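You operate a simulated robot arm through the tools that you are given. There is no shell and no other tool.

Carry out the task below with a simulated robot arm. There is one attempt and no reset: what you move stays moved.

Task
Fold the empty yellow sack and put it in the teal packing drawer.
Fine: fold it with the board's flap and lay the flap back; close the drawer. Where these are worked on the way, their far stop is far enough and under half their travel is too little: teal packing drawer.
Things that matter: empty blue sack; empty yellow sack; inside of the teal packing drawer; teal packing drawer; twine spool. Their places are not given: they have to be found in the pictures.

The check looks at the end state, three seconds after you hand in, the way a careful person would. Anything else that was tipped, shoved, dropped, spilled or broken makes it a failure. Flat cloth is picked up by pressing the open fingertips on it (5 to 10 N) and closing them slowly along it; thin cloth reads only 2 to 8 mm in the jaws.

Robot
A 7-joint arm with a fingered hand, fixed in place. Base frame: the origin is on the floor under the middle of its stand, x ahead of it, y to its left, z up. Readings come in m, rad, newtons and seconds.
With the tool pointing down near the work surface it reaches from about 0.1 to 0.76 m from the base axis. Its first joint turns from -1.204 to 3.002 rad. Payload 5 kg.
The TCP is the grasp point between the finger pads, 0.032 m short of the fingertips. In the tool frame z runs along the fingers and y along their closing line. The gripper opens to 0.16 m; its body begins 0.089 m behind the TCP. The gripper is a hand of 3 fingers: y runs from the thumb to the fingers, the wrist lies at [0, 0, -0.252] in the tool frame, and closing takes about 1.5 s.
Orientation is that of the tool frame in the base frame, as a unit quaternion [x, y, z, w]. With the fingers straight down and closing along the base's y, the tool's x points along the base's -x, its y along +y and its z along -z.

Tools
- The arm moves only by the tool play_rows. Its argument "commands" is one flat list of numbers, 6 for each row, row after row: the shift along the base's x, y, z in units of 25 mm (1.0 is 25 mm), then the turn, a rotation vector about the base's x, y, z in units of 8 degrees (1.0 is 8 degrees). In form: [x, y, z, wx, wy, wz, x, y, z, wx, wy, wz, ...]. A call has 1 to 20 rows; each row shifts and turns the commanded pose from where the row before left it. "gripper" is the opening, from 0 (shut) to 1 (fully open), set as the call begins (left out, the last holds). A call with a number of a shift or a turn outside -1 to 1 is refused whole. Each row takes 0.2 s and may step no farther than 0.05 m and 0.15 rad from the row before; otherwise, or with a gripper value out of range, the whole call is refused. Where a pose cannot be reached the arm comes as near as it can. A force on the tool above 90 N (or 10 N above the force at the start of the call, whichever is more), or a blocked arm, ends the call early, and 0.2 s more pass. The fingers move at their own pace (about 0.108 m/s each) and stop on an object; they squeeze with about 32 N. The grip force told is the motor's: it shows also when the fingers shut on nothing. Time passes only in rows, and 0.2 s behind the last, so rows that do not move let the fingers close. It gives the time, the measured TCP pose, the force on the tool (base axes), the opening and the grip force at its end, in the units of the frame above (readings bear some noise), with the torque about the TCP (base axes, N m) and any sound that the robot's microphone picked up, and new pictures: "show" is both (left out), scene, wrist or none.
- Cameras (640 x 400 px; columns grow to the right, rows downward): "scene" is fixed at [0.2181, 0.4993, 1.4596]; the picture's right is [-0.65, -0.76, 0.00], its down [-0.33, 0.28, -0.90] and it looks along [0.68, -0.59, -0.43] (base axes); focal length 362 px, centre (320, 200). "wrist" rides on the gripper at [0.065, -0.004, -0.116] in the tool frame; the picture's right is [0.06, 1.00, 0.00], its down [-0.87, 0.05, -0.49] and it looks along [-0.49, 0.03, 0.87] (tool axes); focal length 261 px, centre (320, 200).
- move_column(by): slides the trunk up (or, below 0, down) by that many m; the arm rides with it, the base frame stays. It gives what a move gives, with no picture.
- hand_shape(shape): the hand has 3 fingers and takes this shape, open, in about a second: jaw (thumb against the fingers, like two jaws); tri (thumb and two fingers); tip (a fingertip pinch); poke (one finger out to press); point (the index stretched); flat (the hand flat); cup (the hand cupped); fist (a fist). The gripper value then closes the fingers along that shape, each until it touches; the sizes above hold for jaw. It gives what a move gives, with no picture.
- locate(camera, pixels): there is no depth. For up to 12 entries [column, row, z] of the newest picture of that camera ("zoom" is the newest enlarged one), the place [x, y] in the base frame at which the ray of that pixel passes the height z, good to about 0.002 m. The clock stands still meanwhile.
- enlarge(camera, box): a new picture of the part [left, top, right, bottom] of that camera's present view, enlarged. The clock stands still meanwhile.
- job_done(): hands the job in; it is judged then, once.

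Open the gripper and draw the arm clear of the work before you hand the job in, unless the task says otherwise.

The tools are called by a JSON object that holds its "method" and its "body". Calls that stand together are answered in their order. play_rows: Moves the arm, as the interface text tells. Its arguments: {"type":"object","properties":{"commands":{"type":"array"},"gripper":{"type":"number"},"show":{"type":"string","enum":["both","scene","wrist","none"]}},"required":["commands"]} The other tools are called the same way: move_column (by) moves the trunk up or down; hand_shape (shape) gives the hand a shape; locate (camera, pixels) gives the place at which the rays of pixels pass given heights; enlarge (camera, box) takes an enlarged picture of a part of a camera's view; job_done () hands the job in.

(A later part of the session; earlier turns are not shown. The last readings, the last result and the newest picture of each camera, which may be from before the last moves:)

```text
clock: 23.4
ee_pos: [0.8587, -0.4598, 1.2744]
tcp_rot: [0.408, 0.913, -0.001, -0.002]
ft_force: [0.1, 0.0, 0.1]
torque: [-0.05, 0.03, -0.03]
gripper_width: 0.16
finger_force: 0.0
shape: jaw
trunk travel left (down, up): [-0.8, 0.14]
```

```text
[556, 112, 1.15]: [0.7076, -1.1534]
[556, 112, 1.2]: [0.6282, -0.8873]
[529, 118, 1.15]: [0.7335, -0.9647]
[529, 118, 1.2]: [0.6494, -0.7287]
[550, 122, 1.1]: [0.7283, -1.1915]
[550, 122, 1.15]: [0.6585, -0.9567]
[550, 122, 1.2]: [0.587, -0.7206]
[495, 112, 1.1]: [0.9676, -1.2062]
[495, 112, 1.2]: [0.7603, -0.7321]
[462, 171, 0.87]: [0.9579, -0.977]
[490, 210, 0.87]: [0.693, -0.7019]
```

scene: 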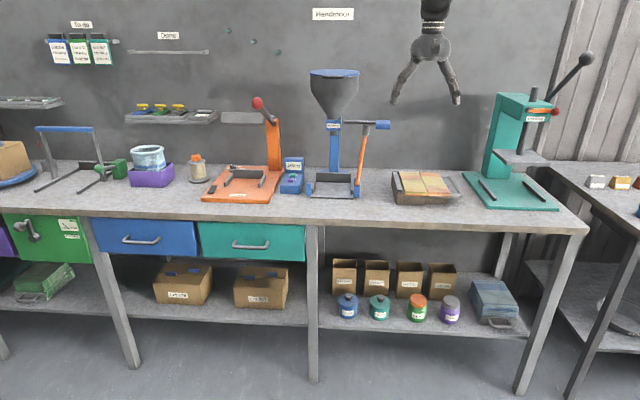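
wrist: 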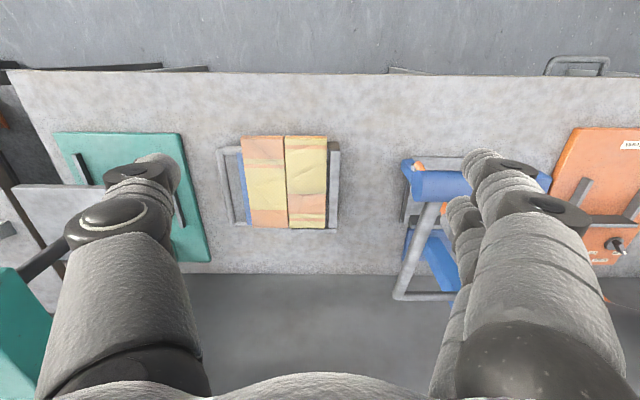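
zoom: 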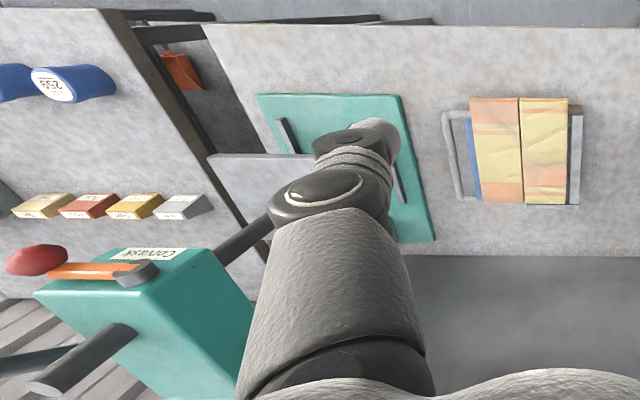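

Red ball of the press is at (0.628,-0.888,1.20), press head left side at d≈-0.04. I shift the hand to the right (d≈0.13) to avoid the crank knob, then lower the trunk to bring the shoulder closer to working height.

{"method": "play_rows", "body": {"commands": [-0.85, -0.85, 0, 0, 0, 0, -0.85, -0.85, 0, 0, 0, 0, -0.85, -0.85, 0, 0, 0, 0, -0.85, -0.85, 0, 0, 0, 0, -0.85, -0.85, 0, 0, 0, 0, -0.5, 0.5, 0, 0, 0, 0, -0.5, 0.5, 0, 0, 0, 0], "show": "wrist"}}

{"method": "move_column", "body": {"by": -0.12}}

{"method": "play_rows", "body": {"commands": [0, 0, 0, 0, 0, 0]}}

```text
clock: 25.0
ee_pos: [0.7239, -0.5413, 1.2737]
tcp_rot: [0.406, 0.914, -0.001, -0.001]
ft_force: [-0.5, -0.2, -0.2]
torque: [0.04, -0.03, 0.01]
gripper_width: 0.1599
finger_force: 0.1
shape: jaw
trunk travel left (down, up): [-0.8, 0.14]
```

wrist: 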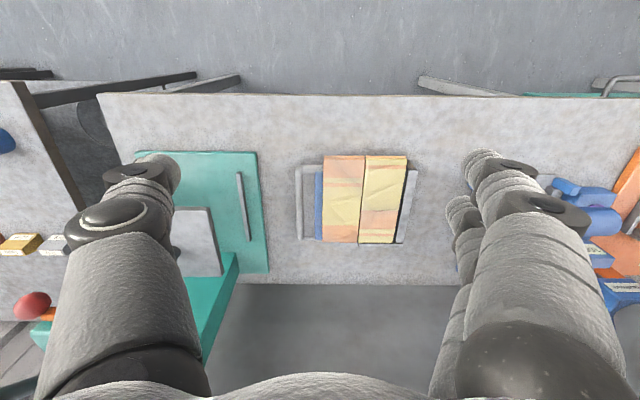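

```text
clock: 26.5
ee_pos: [0.7253, -0.54, 1.1523]
tcp_rot: [0.408, 0.913, -0.001, -0.001]
ft_force: [0.5, 0.5, 0.2]
torque: [0.01, 0.02, 0.01]
gripper_width: 0.1601
finger_force: 0.1
shape: jaw
trunk travel left (down, up): [-0.68, 0.26]
```

```text
clock: 26.9
ee_pos: [0.7251, -0.5412, 1.1534]
tcp_rot: [0.407, 0.914, -0.002, -0.002]
ft_force: [0.8, 0.6, 0.7]
torque: [0.03, -0.01, -0.02]
gripper_width: 0.16
finger_force: 0.1
shape: jaw
trunk travel left (down, up): [-0.68, 0.26]
```

scene: 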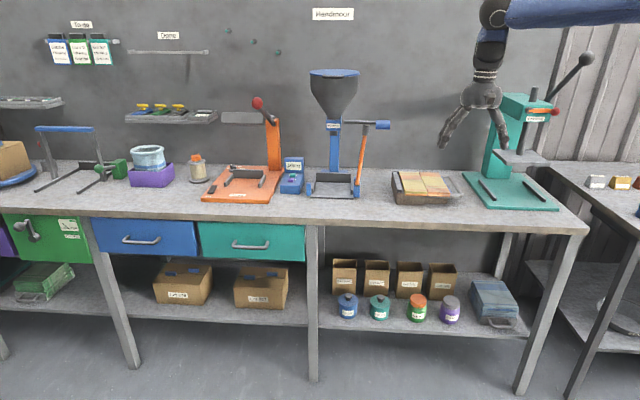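
wrist: 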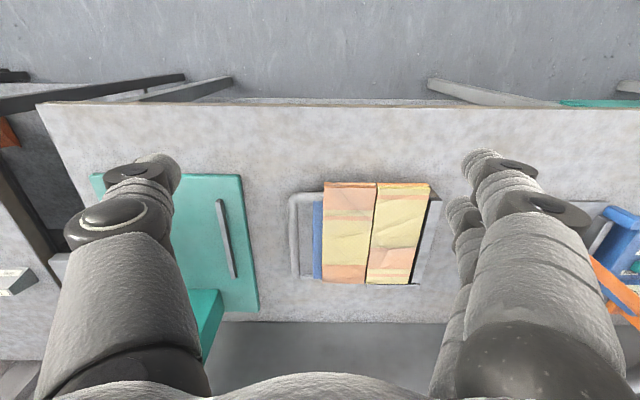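

The trunk lowering works. I enlarge the board in the wrist view (290–440, 175–290) to measure the handle.

{"method": "enlarge", "body": {"camera": "wrist", "box": [270, 170, 450, 300]}}

{"method": "enlarge", "body": {"camera": "scene", "box": [385, 160, 475, 215]}}

```text
3.08 times, centred on (360, 235) of wrist
```

zoom: 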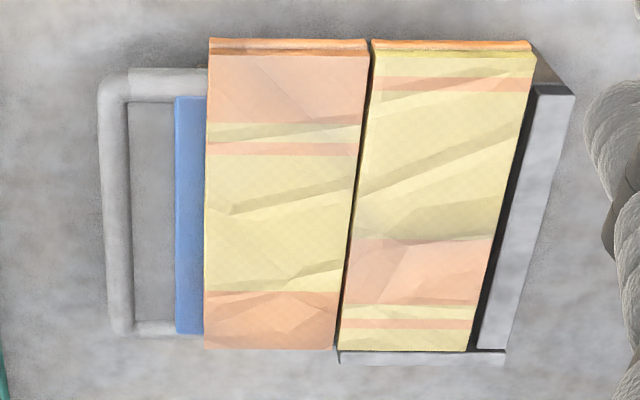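

```text
7.11 times, centred on (430, 188) of scene
```

zoom: 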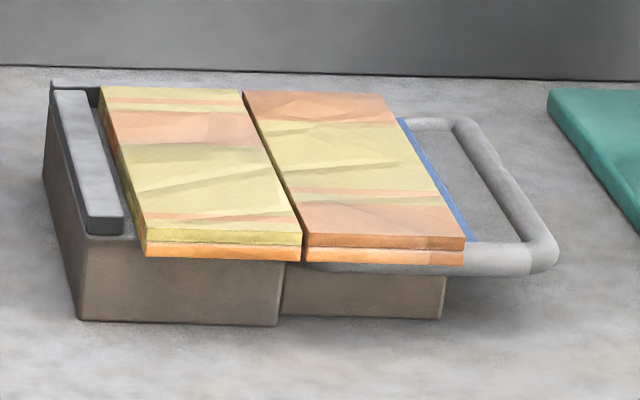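

I triangulate the handle's front corner (scene (461,195.3) ↔ wrist (292.5,197.7)), and other board corners.

{"method": "locate", "body": {"camera": "scene", "pixels": [[461, 195.3, 0.87], [461, 195.3, 0.89], [461, 195.3, 0.91], [427.7, 196.6, 0.88], [427.7, 196.6, 0.9], [427.7, 196.6, 0.92], [405.8, 193.5, 0.9], [405.8, 193.5, 0.92], [390, 182.0, 0.9]]}}

{"method": "locate", "body": {"camera": "wrist", "pixels": [[292.5, 197.7, 0.87], [292.5, 197.7, 0.89], [292.5, 197.7, 0.91], [376.2, 182.7, 0.88], [376.2, 182.7, 0.9], [376.2, 182.7, 0.92], [298.5, 276, 0.89], [316.5, 205, 0.89], [325, 184, 0.91], [323, 283, 0.91], [430, 183, 0.91], [440, 199, 0.9]]}}

```text
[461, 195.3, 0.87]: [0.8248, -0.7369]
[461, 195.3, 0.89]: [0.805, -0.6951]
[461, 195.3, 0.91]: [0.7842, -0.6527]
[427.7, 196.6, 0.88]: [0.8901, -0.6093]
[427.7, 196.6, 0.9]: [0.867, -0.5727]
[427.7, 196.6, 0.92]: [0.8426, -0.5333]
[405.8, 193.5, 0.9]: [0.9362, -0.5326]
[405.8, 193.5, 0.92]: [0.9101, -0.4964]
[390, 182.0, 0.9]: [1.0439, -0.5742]
```

```text
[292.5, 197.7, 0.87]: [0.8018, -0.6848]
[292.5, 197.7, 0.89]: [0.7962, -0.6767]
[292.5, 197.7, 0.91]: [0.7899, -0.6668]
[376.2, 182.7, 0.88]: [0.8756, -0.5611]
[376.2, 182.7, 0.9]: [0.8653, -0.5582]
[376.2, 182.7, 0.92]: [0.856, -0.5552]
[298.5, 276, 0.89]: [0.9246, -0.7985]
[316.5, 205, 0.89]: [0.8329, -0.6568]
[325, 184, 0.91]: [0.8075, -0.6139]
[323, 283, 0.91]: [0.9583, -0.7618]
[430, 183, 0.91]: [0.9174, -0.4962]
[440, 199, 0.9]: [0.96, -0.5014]
```

Bar ≈ d 0.087, z≈0.895, n 1.04–1.22; flap edge d≈0.1245; hinge d≈0.217 → R≈0.13. I check the press platen's clearance on the left side of the wrist view.

{"method": "enlarge", "body": {"camera": "wrist", "box": [0, 150, 280, 400]}}

{"method": "enlarge", "body": {"camera": "scene", "box": [420, 70, 600, 220]}}

```text
1.60 times, centred on (140, 275) of wrist
```

zoom: 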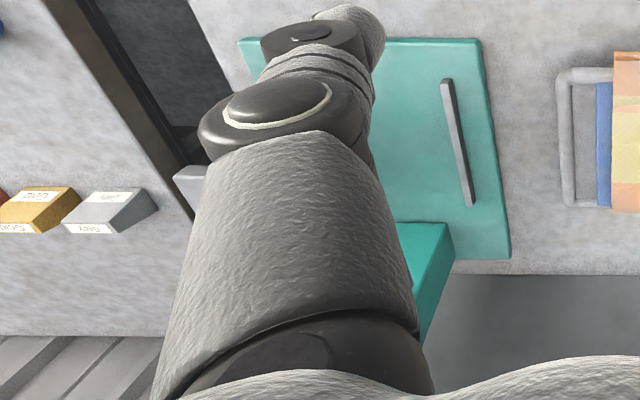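

```text
2.67 times, centred on (510, 145) of scene
```

zoom: 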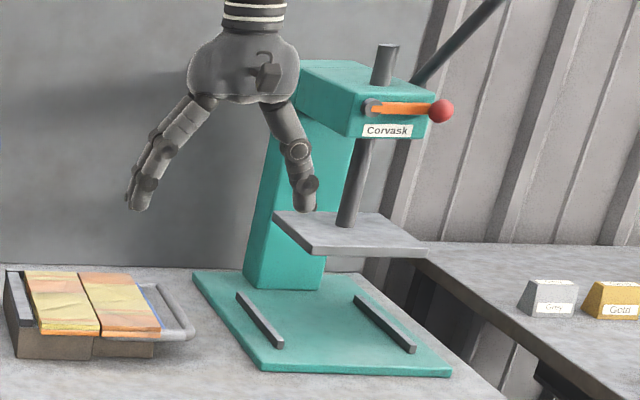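

The platen stays at d<0. I now lower the trunk further while raising the hand in turn, to bring the shoulder nearer to the work height for reach; also turn 3° so the closing line lies along the bench.

{"method": "play_rows", "body": {"commands": [0, 0, 0.8, 0, 0, 0.19, 0, 0, 0.8, 0, 0, 0.19, 0, 0, 0.8, 0, 0, 0, 0, 0, 0.8, 0, 0, 0, 0, 0, 0.8, 0, 0, 0], "show": "none"}}

{"method": "move_column", "body": {"by": -0.15}}

{"method": "play_rows", "body": {"commands": [0, 0, 1, 0, 0, 0, 0, 0, 1, 0, 0, 0, 0, 0, 1, 0, 0, 0, 0, 0, 1, 0, 0, 0, 0, 0, 1, 0, 0, 0], "show": "none"}}

{"method": "move_column", "body": {"by": -0.13}}

{"method": "play_rows", "body": {"commands": [0, 0, 0, 0, 0, 0]}}

```text
clock: 28.1
ee_pos: [0.7266, -0.5409, 1.2548]
tcp_rot: [0.382, 0.924, -0.002, -0.002]
ft_force: [-0.1, -1.1, -0.4]
torque: [-0.02, -0.04, -0.02]
gripper_width: 0.16
finger_force: 0.0
shape: jaw
trunk travel left (down, up): [-0.68, 0.26]
```

```text
clock: 29.9
ee_pos: [0.7274, -0.5414, 1.1041]
tcp_rot: [0.383, 0.924, -0.001, -0.001]
ft_force: [0.3, 0.3, -0.1]
torque: [-0.01, 0.0, 0.01]
gripper_width: 0.1601
finger_force: 0.0
shape: jaw
trunk travel left (down, up): [-0.53, 0.41]
```

```text
clock: 31.1
ee_pos: [0.7436, -0.4928, 1.1809]
tcp_rot: [0.382, 0.924, 0.002, 0.003]
ft_force: [-0.6, 0.4, 0.9]
torque: [-0.03, 0.01, 0.01]
gripper_width: 0.1595
finger_force: 0.0
shape: jaw
out of reach, approached as far as the arm can: row 2, 3, 4, 5
trunk travel left (down, up): [-0.53, 0.41]
```

```text
clock: 32.6
ee_pos: [0.7451, -0.494, 1.0497]
tcp_rot: [0.382, 0.924, 0.002, 0.003]
ft_force: [0.1, -0.1, 0.8]
torque: [-0.05, 0.01, 0.0]
gripper_width: 0.1598
finger_force: 0.0
shape: jaw
trunk travel left (down, up): [-0.4, 0.54]
```

```text
clock: 33.0
ee_pos: [0.7444, -0.494, 1.0489]
tcp_rot: [0.382, 0.924, 0.002, 0.003]
ft_force: [-0.3, -0.4, -0.5]
torque: [0.04, 0.02, 0.0]
gripper_width: 0.1597
finger_force: 0.1
shape: jaw
trunk travel left (down, up): [-0.4, 0.54]
```

scene: 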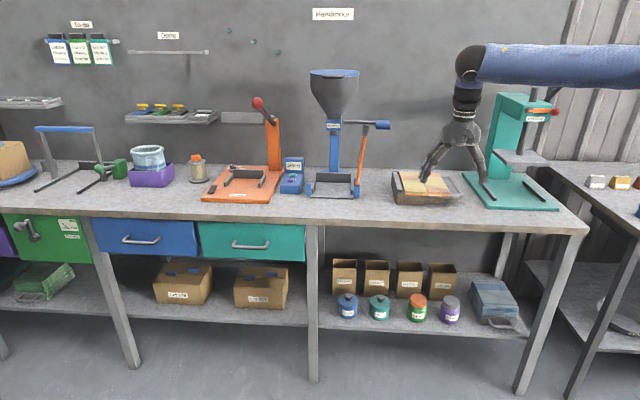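
wrist: 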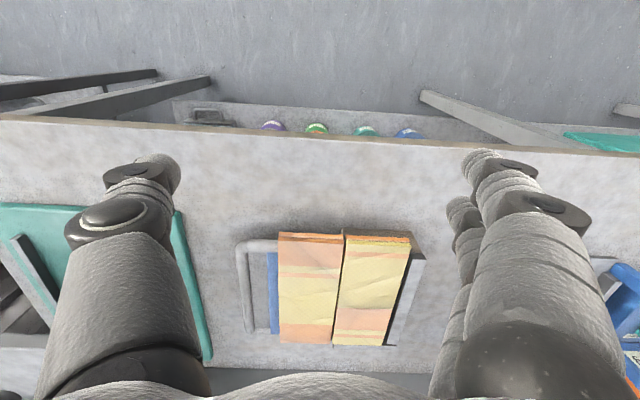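

The trunk is now 0.40 lower, tool-down at (0.744,-0.494,1.049). I move out over the handle bar (d≈0.087, n≈1.0) to test reach.

{"method": "play_rows", "body": {"commands": [0.12, -0.755, 0, 0, 0, 0, 0.12, -0.755, 0, 0, 0, 0, 0.12, -0.755, 0, 0, 0, 0, 0.12, -0.755, 0, 0, 0, 0, 0.12, -0.755, 0, 0, 0, 0, 0.12, -0.755, 0, 0, 0, 0, 0.12, -0.755, 0, 0, 0, 0, 0.12, -0.755, 0, 0, 0, 0], "gripper": 0.4}}

```text
clock: 34.8
ee_pos: [0.7877, -0.5952, 0.9846]
tcp_rot: [0.382, 0.924, 0.004, 0.005]
ft_force: [-0.6, -0.5, 0.1]
torque: [0.04, 0.01, -0.01]
gripper_width: 0.0647
finger_force: 0.1
shape: jaw
out of reach, approached as far as the arm can: row 1, 2, 3, 4, 5, 6, 7, 8
trunk travel left (down, up): [-0.4, 0.54]
```

scene: 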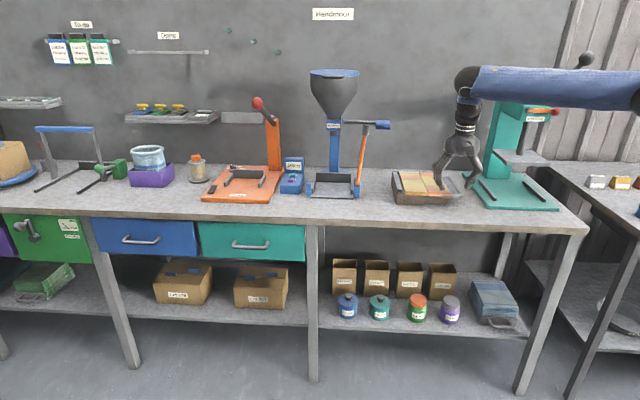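
wrist: 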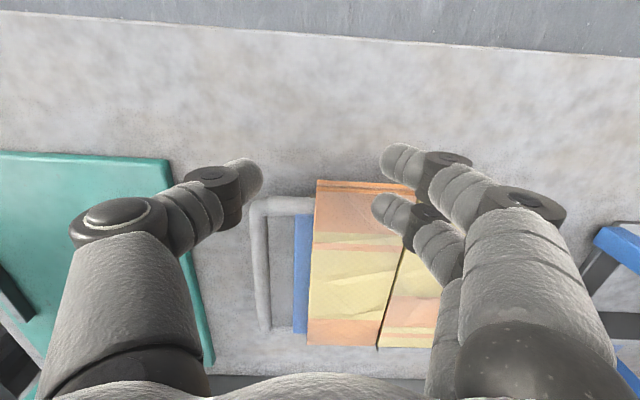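

The arm ended at (0.788,-0.595,0.985) with some limit. I test tilting the tool outward here (about the bench direction), which moves the wrist inward.

{"method": "play_rows", "body": {"commands": [0, 0, 0, -0.7071, -0.7071, 0, 0, 0, 0, -0.7071, -0.7071, 0]}}

```text
clock: 35.4
ee_pos: [0.7887, -0.5926, 0.985]
tcp_rot: [0.377, 0.915, -0.051, 0.132]
ft_force: [0.0, 0.8, -0.2]
torque: [0.01, 0.02, -0.01]
gripper_width: 0.0645
finger_force: 0.2
shape: jaw
trunk travel left (down, up): [-0.4, 0.54]
```

scene: 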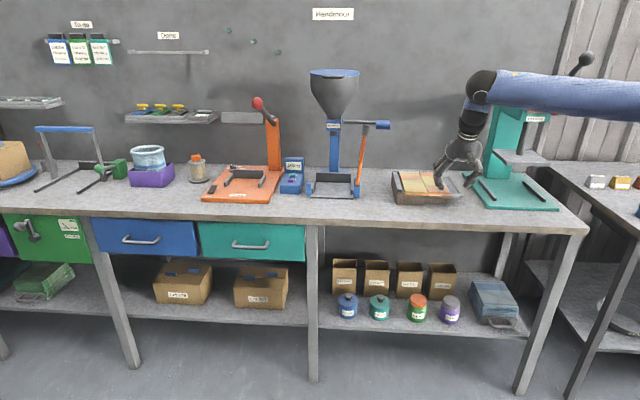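
wrist: 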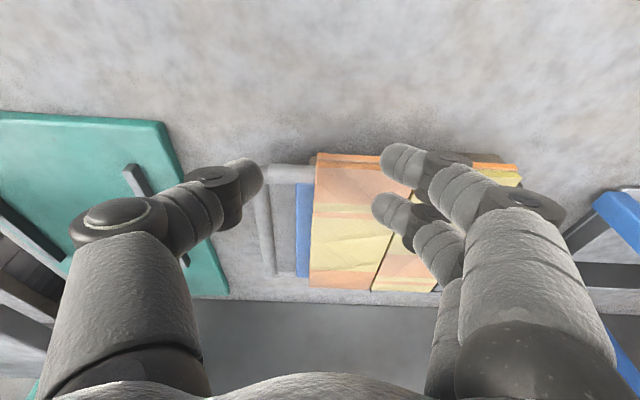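

Tilting by 16° works here. I raise slightly and go outward/right to stand over the bar, checking reach at this tilt.

{"method": "play_rows", "body": {"commands": [0, 0, 0.6, 0, 0, 0, 0, 0, 0.6, 0, 0, 0, 0.07, -0.78, 0, 0, 0, 0, 0.07, -0.78, 0, 0, 0, 0, 0.07, -0.78, 0, 0, 0, 0, 0.07, -0.78, 0, 0, 0, 0]}}

```text
clock: 36.8
ee_pos: [0.7954, -0.6707, 1.0141]
tcp_rot: [0.378, 0.915, -0.052, 0.131]
ft_force: [0.4, -0.2, 0.5]
torque: [-0.02, -0.02, 0.0]
gripper_width: 0.0649
finger_force: 0.2
shape: jaw
trunk travel left (down, up): [-0.4, 0.54]
```

scene: 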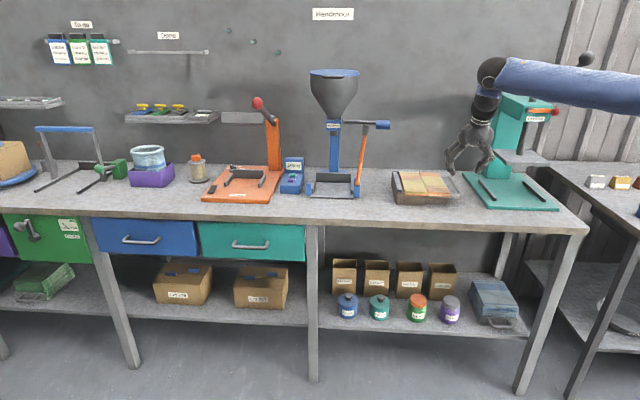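
wrist: 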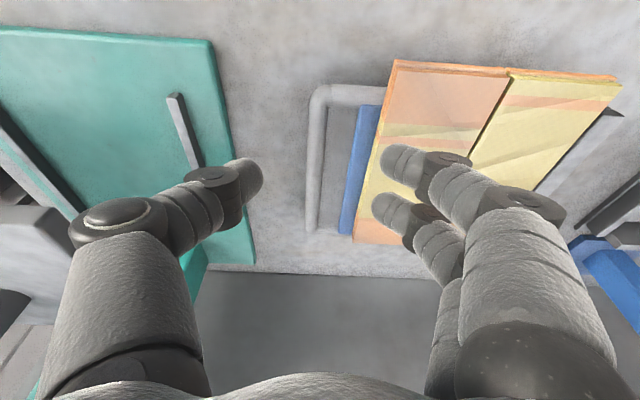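

The arm stands over the bar at (0.795,-0.671,1.014). The U-hole is only ~3 cm wide versus ~2.5 cm thick fingers, so I consider hooking the front rod with a stretched index instead. I back off and look at the "point" shape.

{"method": "play_rows", "body": {"commands": [-0.7, 0.7, 0.2, 0, 0, 0, -0.7, 0.7, 0.2, 0, 0, 0, -0.7, 0.7, 0.2, 0, 0, 0, -0.7, 0.7, 0, 0, 0, 0, -0.7, 0.7, 0, 0, 0, 0, -0.7, 0.7, 0, 0, 0, 0], "show": "none"}}

{"method": "hand_shape", "body": {"shape": "point"}}

{"method": "play_rows", "body": {"commands": [0, 0, 0, 0, 0, 0]}}

```text
clock: 38.2
ee_pos: [0.6928, -0.5633, 1.0259]
tcp_rot: [0.378, 0.915, -0.049, 0.133]
ft_force: [0.0, -0.8, -0.7]
torque: [-0.02, -0.03, 0.0]
gripper_width: 0.0644
finger_force: 0.1
shape: jaw
out of reach, approached as far as the arm can: row 5
trunk travel left (down, up): [-0.4, 0.54]
```

```text
clock: 39.1
ee_pos: [0.694, -0.5622, 1.0261]
tcp_rot: [0.378, 0.915, -0.049, 0.133]
ft_force: [-0.4, -0.6, 0.1]
torque: [-0.03, 0.0, -0.01]
gripper_width: 0.0
finger_force: 0.0
shape: point
trunk travel left (down, up): [-0.4, 0.54]
```

```text
clock: 39.5
ee_pos: [0.6943, -0.5624, 1.0253]
tcp_rot: [0.378, 0.915, -0.05, 0.133]
ft_force: [-0.4, 0.3, 0.7]
torque: [0.01, -0.03, 0.02]
gripper_width: 0.0
finger_force: 0.0
shape: point
trunk travel left (down, up): [-0.4, 0.54]
```

scene: 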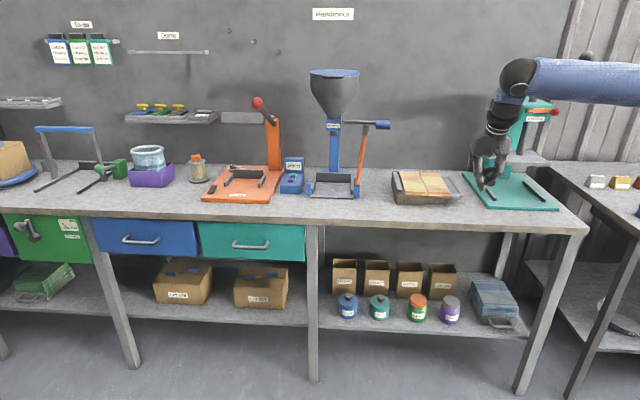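
wrist: 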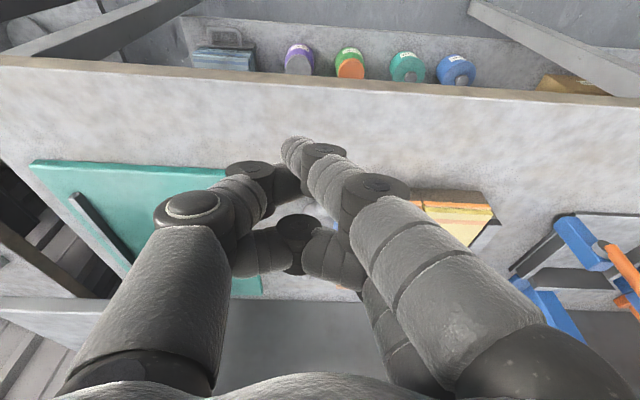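

In "point" the index tip is at wrist px (297,150) with the others folded just behind it. I look at the "tip" and "flat" shapes to compare.

{"method": "hand_shape", "body": {"shape": "tip"}}

{"method": "play_rows", "body": {"commands": [0, 0, 0, 0, 0, 0], "show": "wrist"}}

{"method": "enlarge", "body": {"camera": "scene", "box": [430, 40, 560, 220]}}

{"method": "hand_shape", "body": {"shape": "poke"}}

{"method": "play_rows", "body": {"commands": [0, 0, 0, 0, 0, 0], "show": "wrist"}}

{"method": "enlarge", "body": {"camera": "scene", "box": [430, 40, 560, 220]}}

```text
clock: 40.4
ee_pos: [0.6935, -0.5635, 1.0266]
tcp_rot: [0.379, 0.915, -0.05, 0.132]
ft_force: [-0.4, 0.5, 0.0]
torque: [0.0, -0.01, 0.01]
gripper_width: 0.1598
finger_force: 0.2
shape: tip
trunk travel left (down, up): [-0.4, 0.54]
```

```text
clock: 40.8
ee_pos: [0.6934, -0.564, 1.026]
tcp_rot: [0.379, 0.915, -0.05, 0.133]
ft_force: [0.2, 0.0, 0.1]
torque: [-0.01, 0.0, -0.01]
gripper_width: 0.1602
finger_force: 0.0
shape: tip
trunk travel left (down, up): [-0.4, 0.54]
```

wrist: 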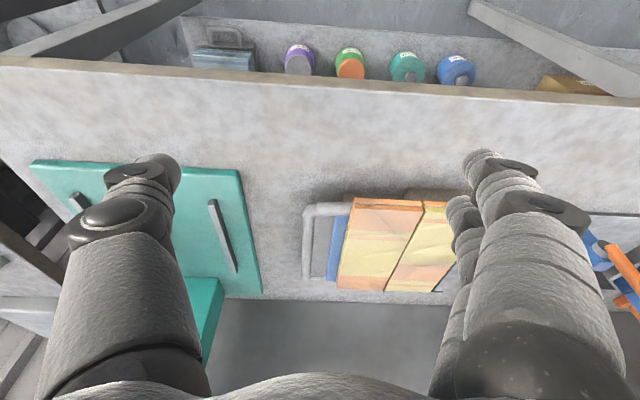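

```text
2.22 times, centred on (495, 130) of scene
```

zoom: 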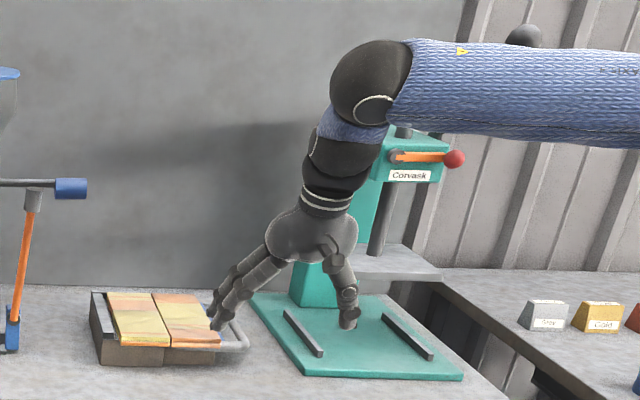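

```text
clock: 41.7
ee_pos: [0.6934, -0.5635, 1.0267]
tcp_rot: [0.378, 0.915, -0.05, 0.133]
ft_force: [-0.5, 0.9, 0.2]
torque: [-0.02, 0.0, -0.01]
gripper_width: 0.0
finger_force: 0.0
shape: poke
trunk travel left (down, up): [-0.4, 0.54]
```

```text
clock: 42.1
ee_pos: [0.6944, -0.5625, 1.0268]
tcp_rot: [0.377, 0.915, -0.049, 0.133]
ft_force: [0.9, 0.1, -0.5]
torque: [0.0, -0.03, 0.02]
gripper_width: 0.0
finger_force: 0.1
shape: poke
trunk travel left (down, up): [-0.4, 0.54]
```

wrist: 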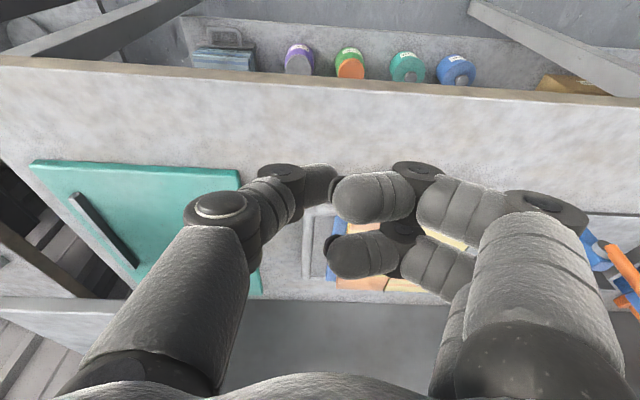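

```text
2.22 times, centred on (495, 130) of scene
```

zoom: 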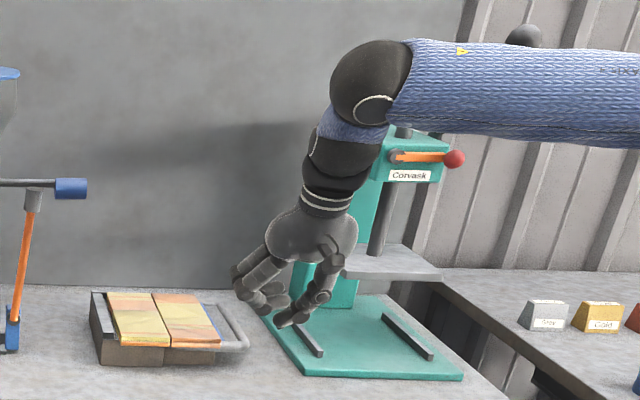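

"Tip" equals an open jaw; "poke" curls fingers. I return to "point" and measure its index tip in both cameras.

{"method": "hand_shape", "body": {"shape": "point"}}

{"method": "play_rows", "body": {"commands": [0, 0, 0, 0, 0, 0], "show": "wrist"}}

{"method": "enlarge", "body": {"camera": "scene", "box": [450, 100, 530, 200]}}

{"method": "enlarge", "body": {"camera": "wrist", "box": [220, 110, 420, 240]}}

```text
clock: 43.0
ee_pos: [0.6937, -0.563, 1.0264]
tcp_rot: [0.377, 0.915, -0.05, 0.133]
ft_force: [-0.2, -0.4, -0.3]
torque: [0.02, 0.01, 0.01]
gripper_width: 0.0002
finger_force: 0.0
shape: point
trunk travel left (down, up): [-0.4, 0.54]
```

```text
clock: 43.4
ee_pos: [0.6931, -0.5638, 1.0267]
tcp_rot: [0.378, 0.915, -0.049, 0.133]
ft_force: [-0.5, -0.2, 0.3]
torque: [-0.01, -0.03, 0.0]
gripper_width: 0.0002
finger_force: 0.1
shape: point
trunk travel left (down, up): [-0.4, 0.54]
```

wrist: 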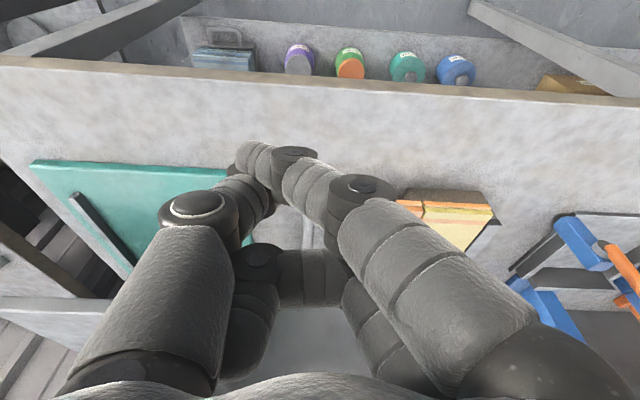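

```text
4.00 times, centred on (490, 150) of scene
```

zoom: 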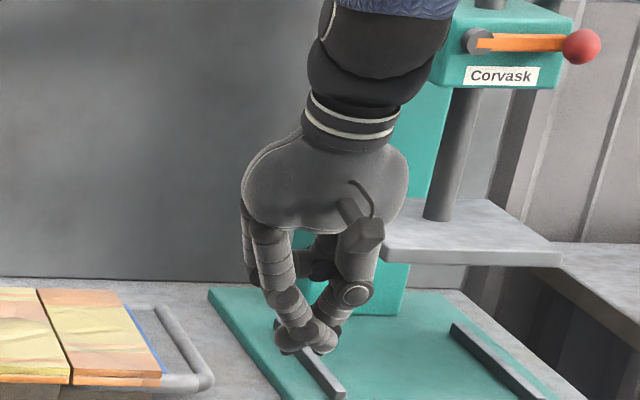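

```text
3.08 times, centred on (320, 175) of wrist
```

zoom: 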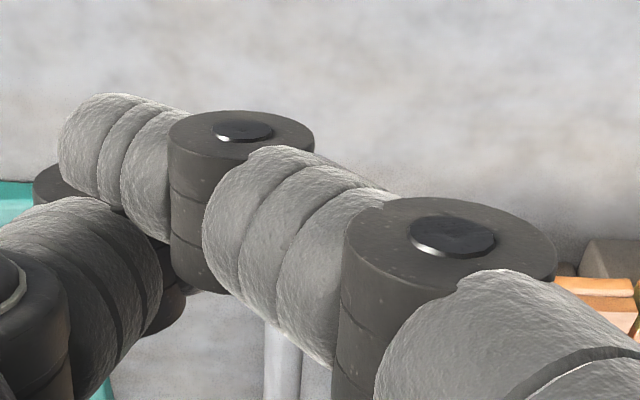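

The index is curled here (gripper setting 0.4). I open the shape fully (gripper 1) to see the index stretched.

{"method": "play_rows", "body": {"commands": [0, 0, 0, 0, 0, 0, 0, 0, 0, 0, 0, 0, 0, 0, 0, 0, 0, 0, 0, 0, 0, 0, 0, 0, 0, 0, 0, 0, 0, 0], "gripper": 1, "show": "wrist"}}

{"method": "enlarge", "body": {"camera": "scene", "box": [450, 100, 530, 200]}}

```text
clock: 44.6
ee_pos: [0.6937, -0.5632, 1.0284]
tcp_rot: [0.378, 0.915, -0.049, 0.134]
ft_force: [0.5, -0.1, 1.1]
torque: [0.0, -0.04, -0.03]
gripper_width: 0.0003
finger_force: 0.0
shape: point
trunk travel left (down, up): [-0.4, 0.54]
```

wrist: 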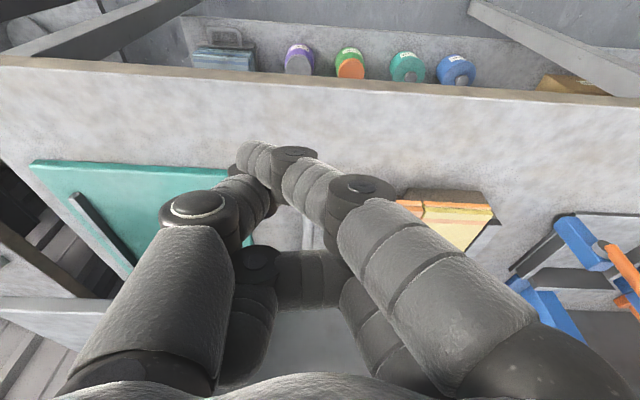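

```text
4.00 times, centred on (490, 150) of scene
```

zoom: 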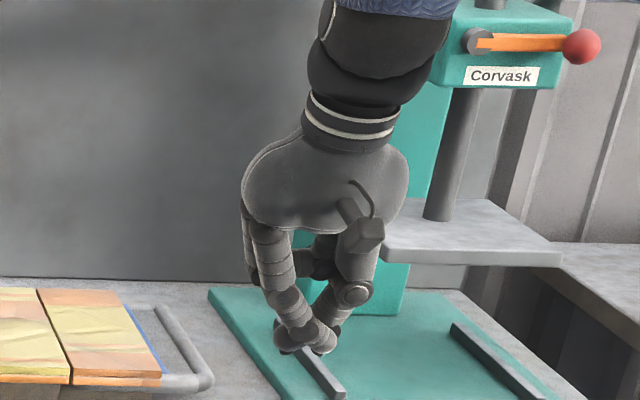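

"Point" bends inward, not straight. I check the "flat" shape.

{"method": "hand_shape", "body": {"shape": "flat"}}

{"method": "play_rows", "body": {"commands": [0, 0, 0, 0, 0, 0, 0, 0, 0, 0, 0, 0], "show": "wrist"}}

{"method": "enlarge", "body": {"camera": "scene", "box": [440, 90, 540, 210]}}

```text
clock: 45.5
ee_pos: [0.6937, -0.5633, 1.0276]
tcp_rot: [0.379, 0.915, -0.05, 0.133]
ft_force: [0.2, -0.1, -1.3]
torque: [-0.01, 0.01, -0.03]
gripper_width: 0.1522
finger_force: 0.1
shape: flat
trunk travel left (down, up): [-0.4, 0.54]
```

```text
clock: 46.1
ee_pos: [0.6941, -0.5642, 1.0262]
tcp_rot: [0.378, 0.915, -0.05, 0.134]
ft_force: [-0.9, -0.5, -0.3]
torque: [-0.06, 0.0, -0.02]
gripper_width: 0.1526
finger_force: 0.0
shape: flat
trunk travel left (down, up): [-0.4, 0.54]
```

wrist: 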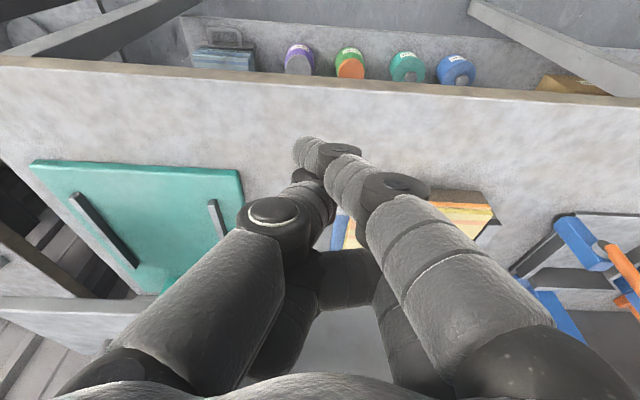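

```text
3.33 times, centred on (490, 150) of scene
```

zoom: 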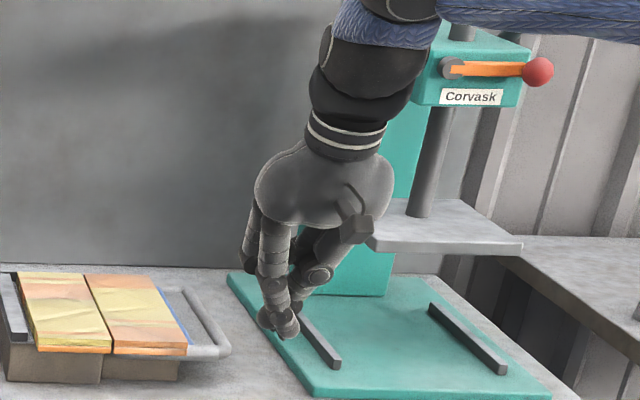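

The picture may still be in transition; I wait a second and look again.

{"method": "play_rows", "body": {"commands": [0, 0, 0, 0, 0, 0, 0, 0, 0, 0, 0, 0, 0, 0, 0, 0, 0, 0, 0, 0, 0, 0, 0, 0, 0, 0, 0, 0, 0, 0], "show": "wrist"}}

{"method": "enlarge", "body": {"camera": "scene", "box": [440, 90, 540, 210]}}

```text
clock: 47.3
ee_pos: [0.6924, -0.5628, 1.0271]
tcp_rot: [0.377, 0.915, -0.05, 0.132]
ft_force: [1.1, 0.2, 0.1]
torque: [0.0, 0.04, 0.02]
gripper_width: 0.1522
finger_force: 0.0
shape: flat
trunk travel left (down, up): [-0.4, 0.54]
```

wrist: 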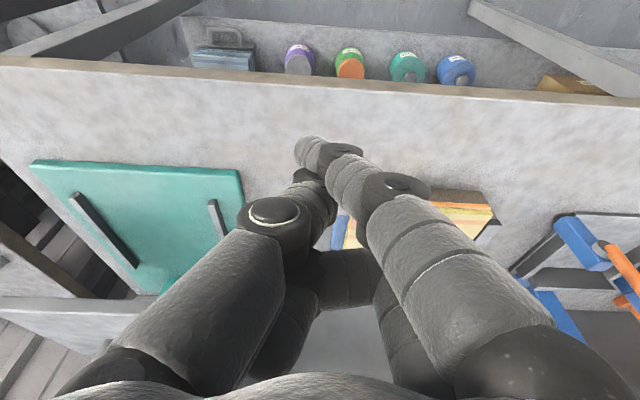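

```text
3.33 times, centred on (490, 150) of scene
```

zoom: 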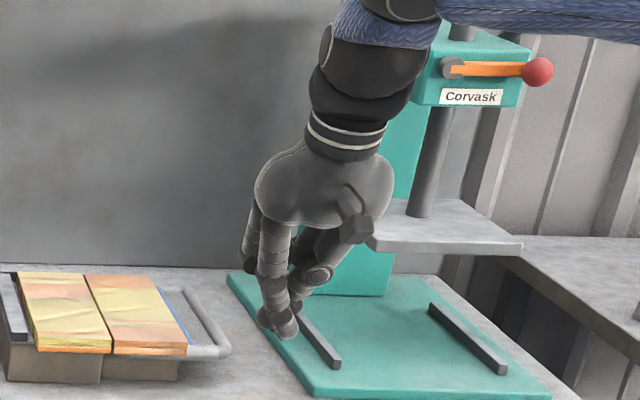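

"Flat"/"point" are not good hooks. The U-hole is only ~26 mm, so I plan to pinch the handle's front rod (along d at n≈1.04, z≈0.895) from the front with the tool tilted outward, thumb below, fingers above. I return to jaw shape and test a 50° outward tilt.

{"method": "hand_shape", "body": {"shape": "jaw"}}

{"method": "play_rows", "body": {"commands": [0, 0, 0.8, -0.7071, -0.7071, 0, 0, 0, 0.8, -0.7071, -0.7071, 0, 0, 0, 0.8, -0.7071, -0.7071, 0, 0, 0, 0, -0.7071, -0.7071, 0], "gripper": 0.6}}

```text
clock: 48.2
ee_pos: [0.6936, -0.5642, 1.0276]
tcp_rot: [0.378, 0.915, -0.05, 0.133]
ft_force: [0.2, 0.1, -0.3]
torque: [0.05, -0.02, -0.01]
gripper_width: 0.1599
finger_force: 0.1
shape: jaw
trunk travel left (down, up): [-0.4, 0.54]
```

```text
clock: 49.2
ee_pos: [0.6986, -0.5626, 1.0872]
tcp_rot: [0.347, 0.844, -0.152, 0.379]
ft_force: [0.3, 0.8, -0.4]
torque: [0.04, -0.01, 0.02]
gripper_width: 0.0966
finger_force: 0.1
shape: jaw
out of reach, approached as far as the arm can: row 4
trunk travel left (down, up): [-0.4, 0.54]
```

scene: 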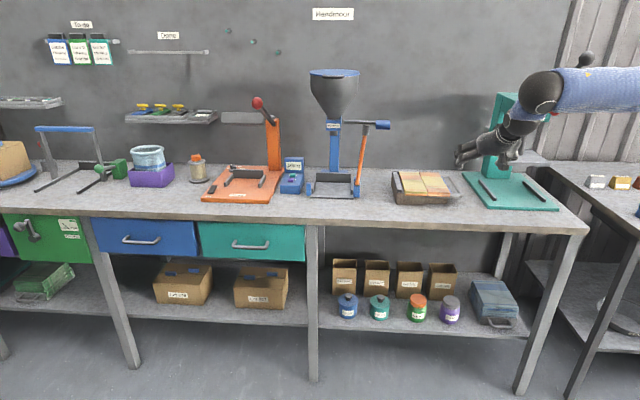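
wrist: 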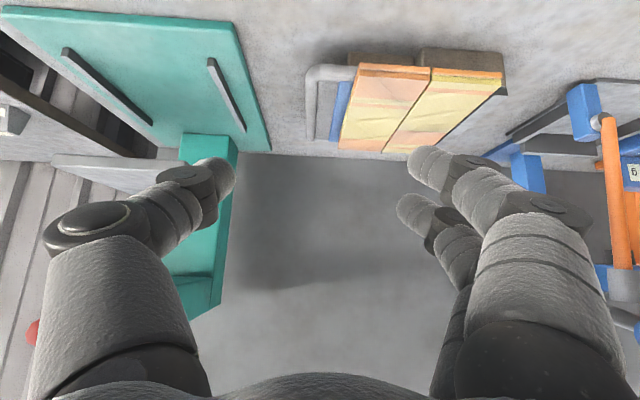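

The 48° outward tilt is reached. I roll the tool about its axis by ~88° (thumb to the bottom) to see if the roll is reachable.

{"method": "play_rows", "body": {"commands": [0, 0, 0, 0.5255, -0.5255, -0.669, 0, 0, 0, 0.5255, -0.5255, -0.669, 0, 0, 0, 0.5255, -0.5255, -0.669, 0, 0, 0, 0.5255, -0.5255, -0.669, 0, 0, 0, 0.5255, -0.5255, -0.669, 0, 0, 0, 0.5255, -0.5255, -0.669, 0, 0, 0, 0.5255, -0.5255, -0.669, 0, 0, 0, 0.5255, -0.5255, -0.669, 0, 0, 0, 0.5255, -0.5255, -0.669, 0, 0, 0, 0.5255, -0.5255, -0.669, 0, 0, 0, 0.5255, -0.5255, -0.669]}}

```text
clock: 51.6
ee_pos: [0.7141, -0.6055, 1.1031]
tcp_rot: [0.834, 0.375, 0.149, 0.376]
ft_force: [0.0, -0.4, 0.4]
torque: [0.03, -0.03, 0.03]
gripper_width: 0.0962
finger_force: 0.1
shape: jaw
out of reach, approached as far as the arm can: row 6, 10, 11
trunk travel left (down, up): [-0.4, 0.54]
```

scene: 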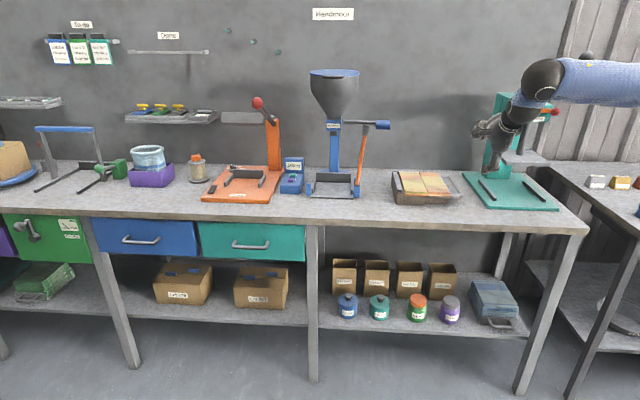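
wrist: 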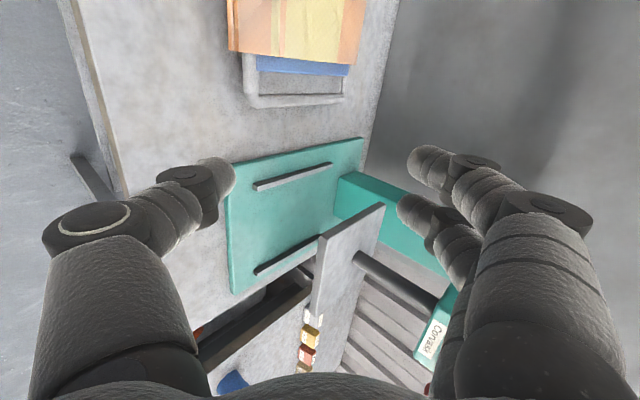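

The roll works: tool x now along +d, thumb below, fingers above. I enlarge the U handle in this view and the scene view for a more precise rod/bench height triangulation.

{"method": "enlarge", "body": {"camera": "wrist", "box": [220, 40, 380, 140]}}

{"method": "locate", "body": {"camera": "zoom", "pixels": [[135, 180, 0.86], [135, 180, 0.88], [135, 180, 0.9]]}}

{"method": "enlarge", "body": {"camera": "scene", "box": [430, 175, 480, 206]}}

```text
4.00 times, centred on (300, 90) of wrist
```

zoom: 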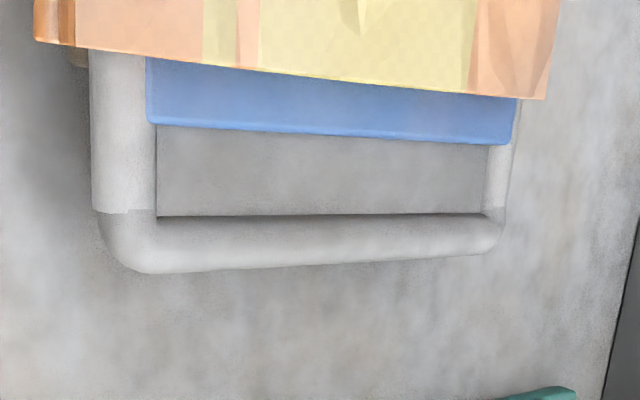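

```text
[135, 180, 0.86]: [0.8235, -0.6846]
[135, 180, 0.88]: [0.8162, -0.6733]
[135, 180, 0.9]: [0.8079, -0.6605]
```

```text
12.80 times, centred on (455, 190) of scene
```

zoom: 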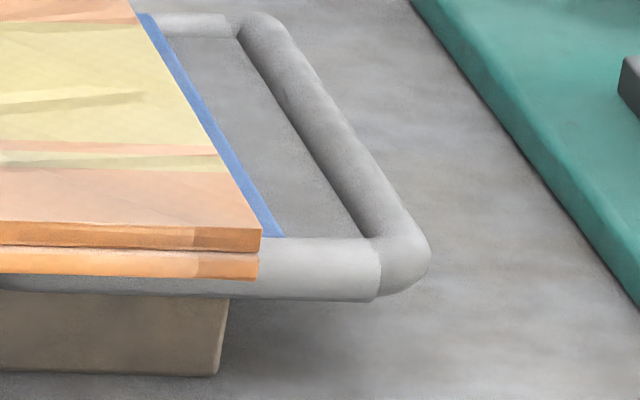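

The front rod is ~17 mm thick with ~24–28 mm below it; a thumb sliding under will wedge it upward. I look at the hand in the scene view to find where the thumb tip is.

{"method": "enlarge", "body": {"camera": "scene", "box": [460, 90, 560, 190]}}

{"method": "enlarge", "body": {"camera": "wrist", "box": [140, 120, 480, 260]}}

```text
4.00 times, centred on (510, 140) of scene
```

zoom: 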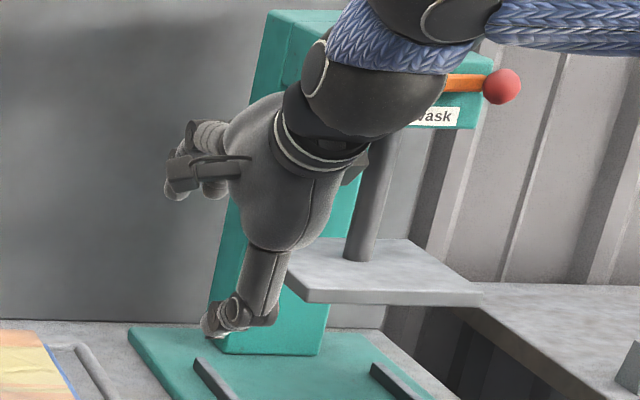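

```text
1.88 times, centred on (310, 190) of wrist
```

zoom: 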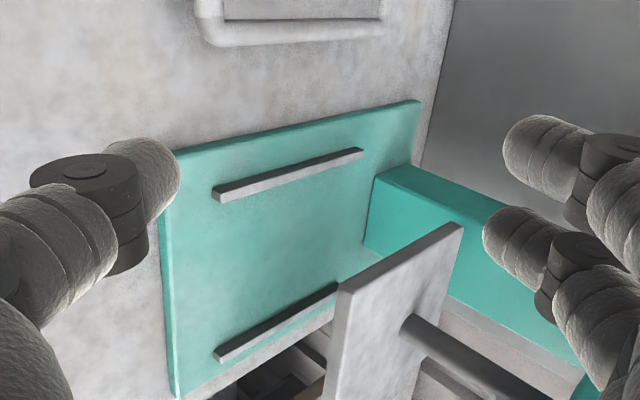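

The thumb's last joint leans ~42° inward, so at ~42–48° tilt it lies about horizontal: good for sliding under the front rod. I adjust the tilt to ~42°, align, and lower in front of the board with margin (TCP z≈0.97, n≈0.94, d≈0.097).

{"method": "play_rows", "body": {"commands": [0.2, 0.2, -0.6, 0.4, 0.4, -0.1, 0.2, 0.2, -0.6, 0.2, 0.2, -0.15, 0.16, 0.16, -0.8, 0, 0, 0, 0, 0, -0.8, 0, 0, 0, 0, 0, -0.8, 0, 0, 0, 0, 0, -0.8, 0, 0, 0, 0, 0, -0.8, 0, 0, 0]}}

```text
clock: 53.2
ee_pos: [0.7203, -0.6274, 1.0493]
tcp_rot: [0.863, 0.36, 0.123, 0.332]
ft_force: [-0.5, 0.8, 0.3]
torque: [-0.03, 0.01, 0.04]
gripper_width: 0.0963
finger_force: 0.1
shape: jaw
out of reach, approached as far as the arm can: row 1, 2, 3, 4, 5, 6, 7
trunk travel left (down, up): [-0.4, 0.54]
```

scene: 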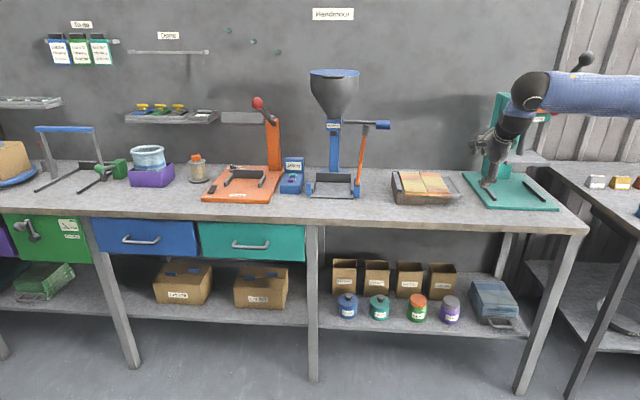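
wrist: 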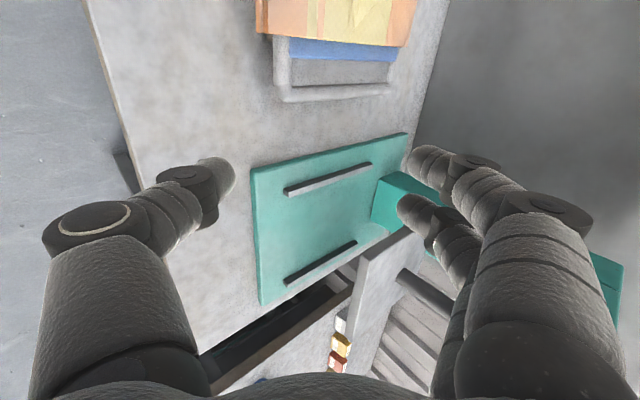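

This pose is near a joint limit, but lowering the trunk lowers the hand without changing the arm's posture. I check the clearance below (thumb tip is ~6 cm under the TCP) and lower the trunk by 0.08.

{"method": "move_column", "body": {"by": -0.08}}

{"method": "play_rows", "body": {"commands": [0.3, 0.3, 0, 0, 0, 0, 0.3, 0.3, 0, 0, 0, 0, 0, 0, 0.4, 0, 0, 0, 0, 0, 0.4, 0, 0, 0]}}

```text
clock: 54.4
ee_pos: [0.7186, -0.6273, 0.9703]
tcp_rot: [0.863, 0.359, 0.124, 0.332]
ft_force: [-0.8, -0.9, 0.5]
torque: [-0.01, -0.01, 0.04]
gripper_width: 0.0964
finger_force: 0.0
shape: jaw
trunk travel left (down, up): [-0.32, 0.62]
```

```text
clock: 55.4
ee_pos: [0.7274, -0.6257, 0.9959]
tcp_rot: [0.864, 0.358, 0.122, 0.332]
ft_force: [0.8, -0.2, 0.0]
torque: [0.01, -0.01, -0.01]
gripper_width: 0.0966
finger_force: 0.1
shape: jaw
out of reach, approached as far as the arm can: row 2
trunk travel left (down, up): [-0.32, 0.62]
```

scene: 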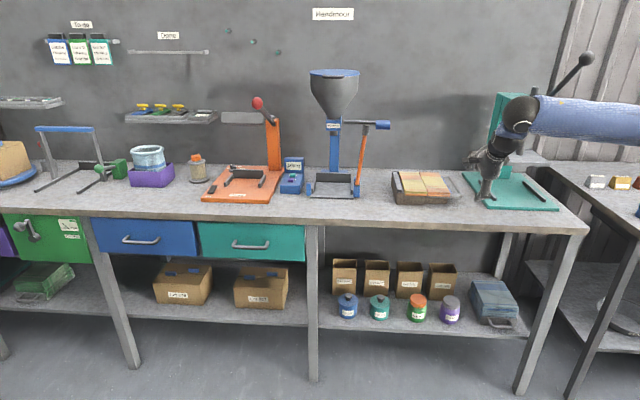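
wrist: 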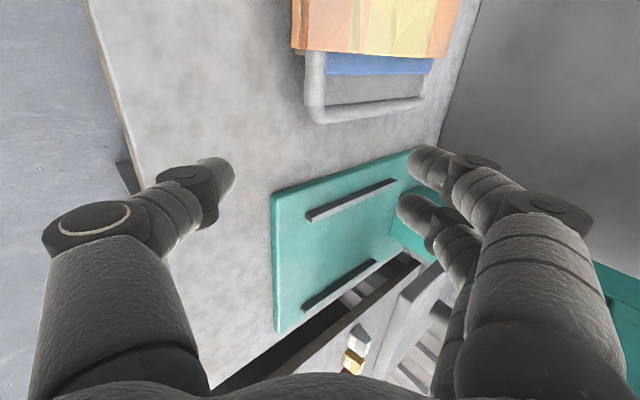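

This cw roll sits at a joint limit. The opposite roll (thumb on top, fingers below, camera on the right) should be freer; I back off from the bench, then roll −90° to neutral and on.

{"method": "play_rows", "body": {"commands": [-0.6, 0.6, 0.5, 0, 0, 0, -0.6, 0.6, 0.5, 0, 0, 0, -0.6, 0.6, 0.5, 0, 0, 0, -0.6, 0.6, 0.5, -0.4486, 0.4862, 0.7494, 0, 0, 0, -0.4486, 0.4862, 0.7494, 0, 0, 0, -0.4486, 0.4862, 0.7494, 0, 0, 0, -0.4486, 0.4862, 0.7494, 0, 0, 0, -0.4486, 0.4862, 0.7494, 0, 0, 0, -0.4486, 0.4862, 0.7494, 0, 0, 0, -0.4486, 0.4862, 0.7494, 0, 0, 0, -0.4486, 0.4862, 0.7494, 0, 0, 0, -0.4486, 0.4862, 0.7494, 0, 0, 0, -0.4486, 0.4862, 0.7494, 0, 0, 0, -0.4486, 0.4862, 0.7494, 0, 0, 0, -0.4486, 0.4862, 0.7494], "show": "none"}}

{"method": "play_rows", "body": {"commands": [0, 0, 0, -0.4486, 0.4862, 0.7494, 0, 0, 0, -0.4486, 0.4862, 0.7494, 0, 0, 0, -0.4486, 0.4862, 0.7494, 0, 0, 0, -0.4486, 0.4862, 0.7494, 0, 0, 0, -0.4486, 0.4862, 0.7494, 0, 0, 0, -0.4486, 0.4862, 0.7494, 0, 0, 0, -0.4486, 0.4862, 0.7494, 0, 0, 0, -0.4486, 0.4862, 0.7494, 0, 0, 0, -0.4486, 0.4862, 0.7494, 0, 0, 0, -0.4486, 0.4862, 0.7494]}}

```text
clock: 58.6
ee_pos: [0.7171, -0.5734, 1.0474]
tcp_rot: [0.31, 0.883, -0.163, 0.313]
ft_force: [-0.1, 0.6, -0.2]
torque: [-0.02, -0.02, -0.01]
gripper_width: 0.0965
finger_force: 0.2
shape: jaw
out of reach, approached as far as the arm can: row 1, 2, 3, 4
trunk travel left (down, up): [-0.32, 0.62]
```

```text
clock: 60.8
ee_pos: [0.7161, -0.5721, 1.0486]
tcp_rot: [-0.33, 0.875, -0.326, 0.136]
ft_force: [0.0, -0.2, 0.0]
torque: [-0.02, 0.01, -0.05]
gripper_width: 0.0965
finger_force: 0.0
shape: jaw
trunk travel left (down, up): [-0.32, 0.62]
```

scene: 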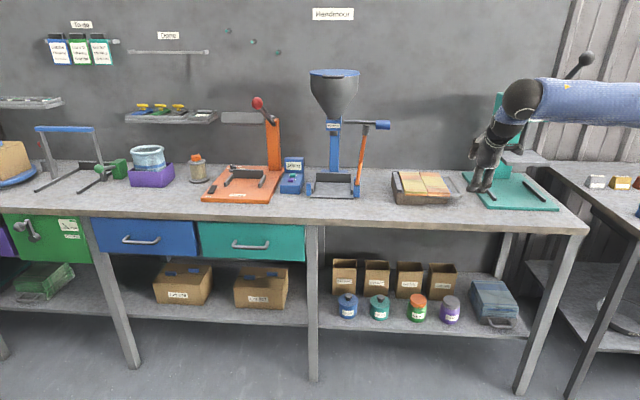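
wrist: 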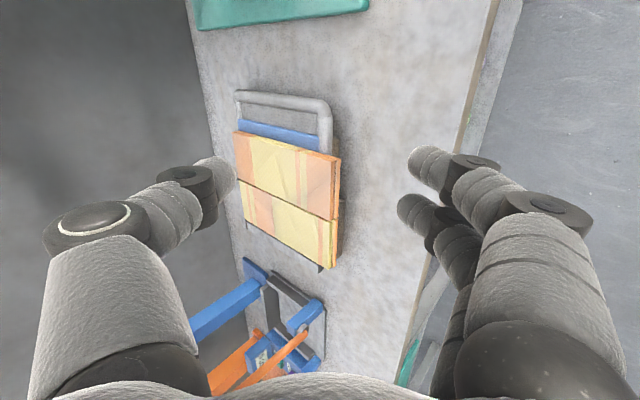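

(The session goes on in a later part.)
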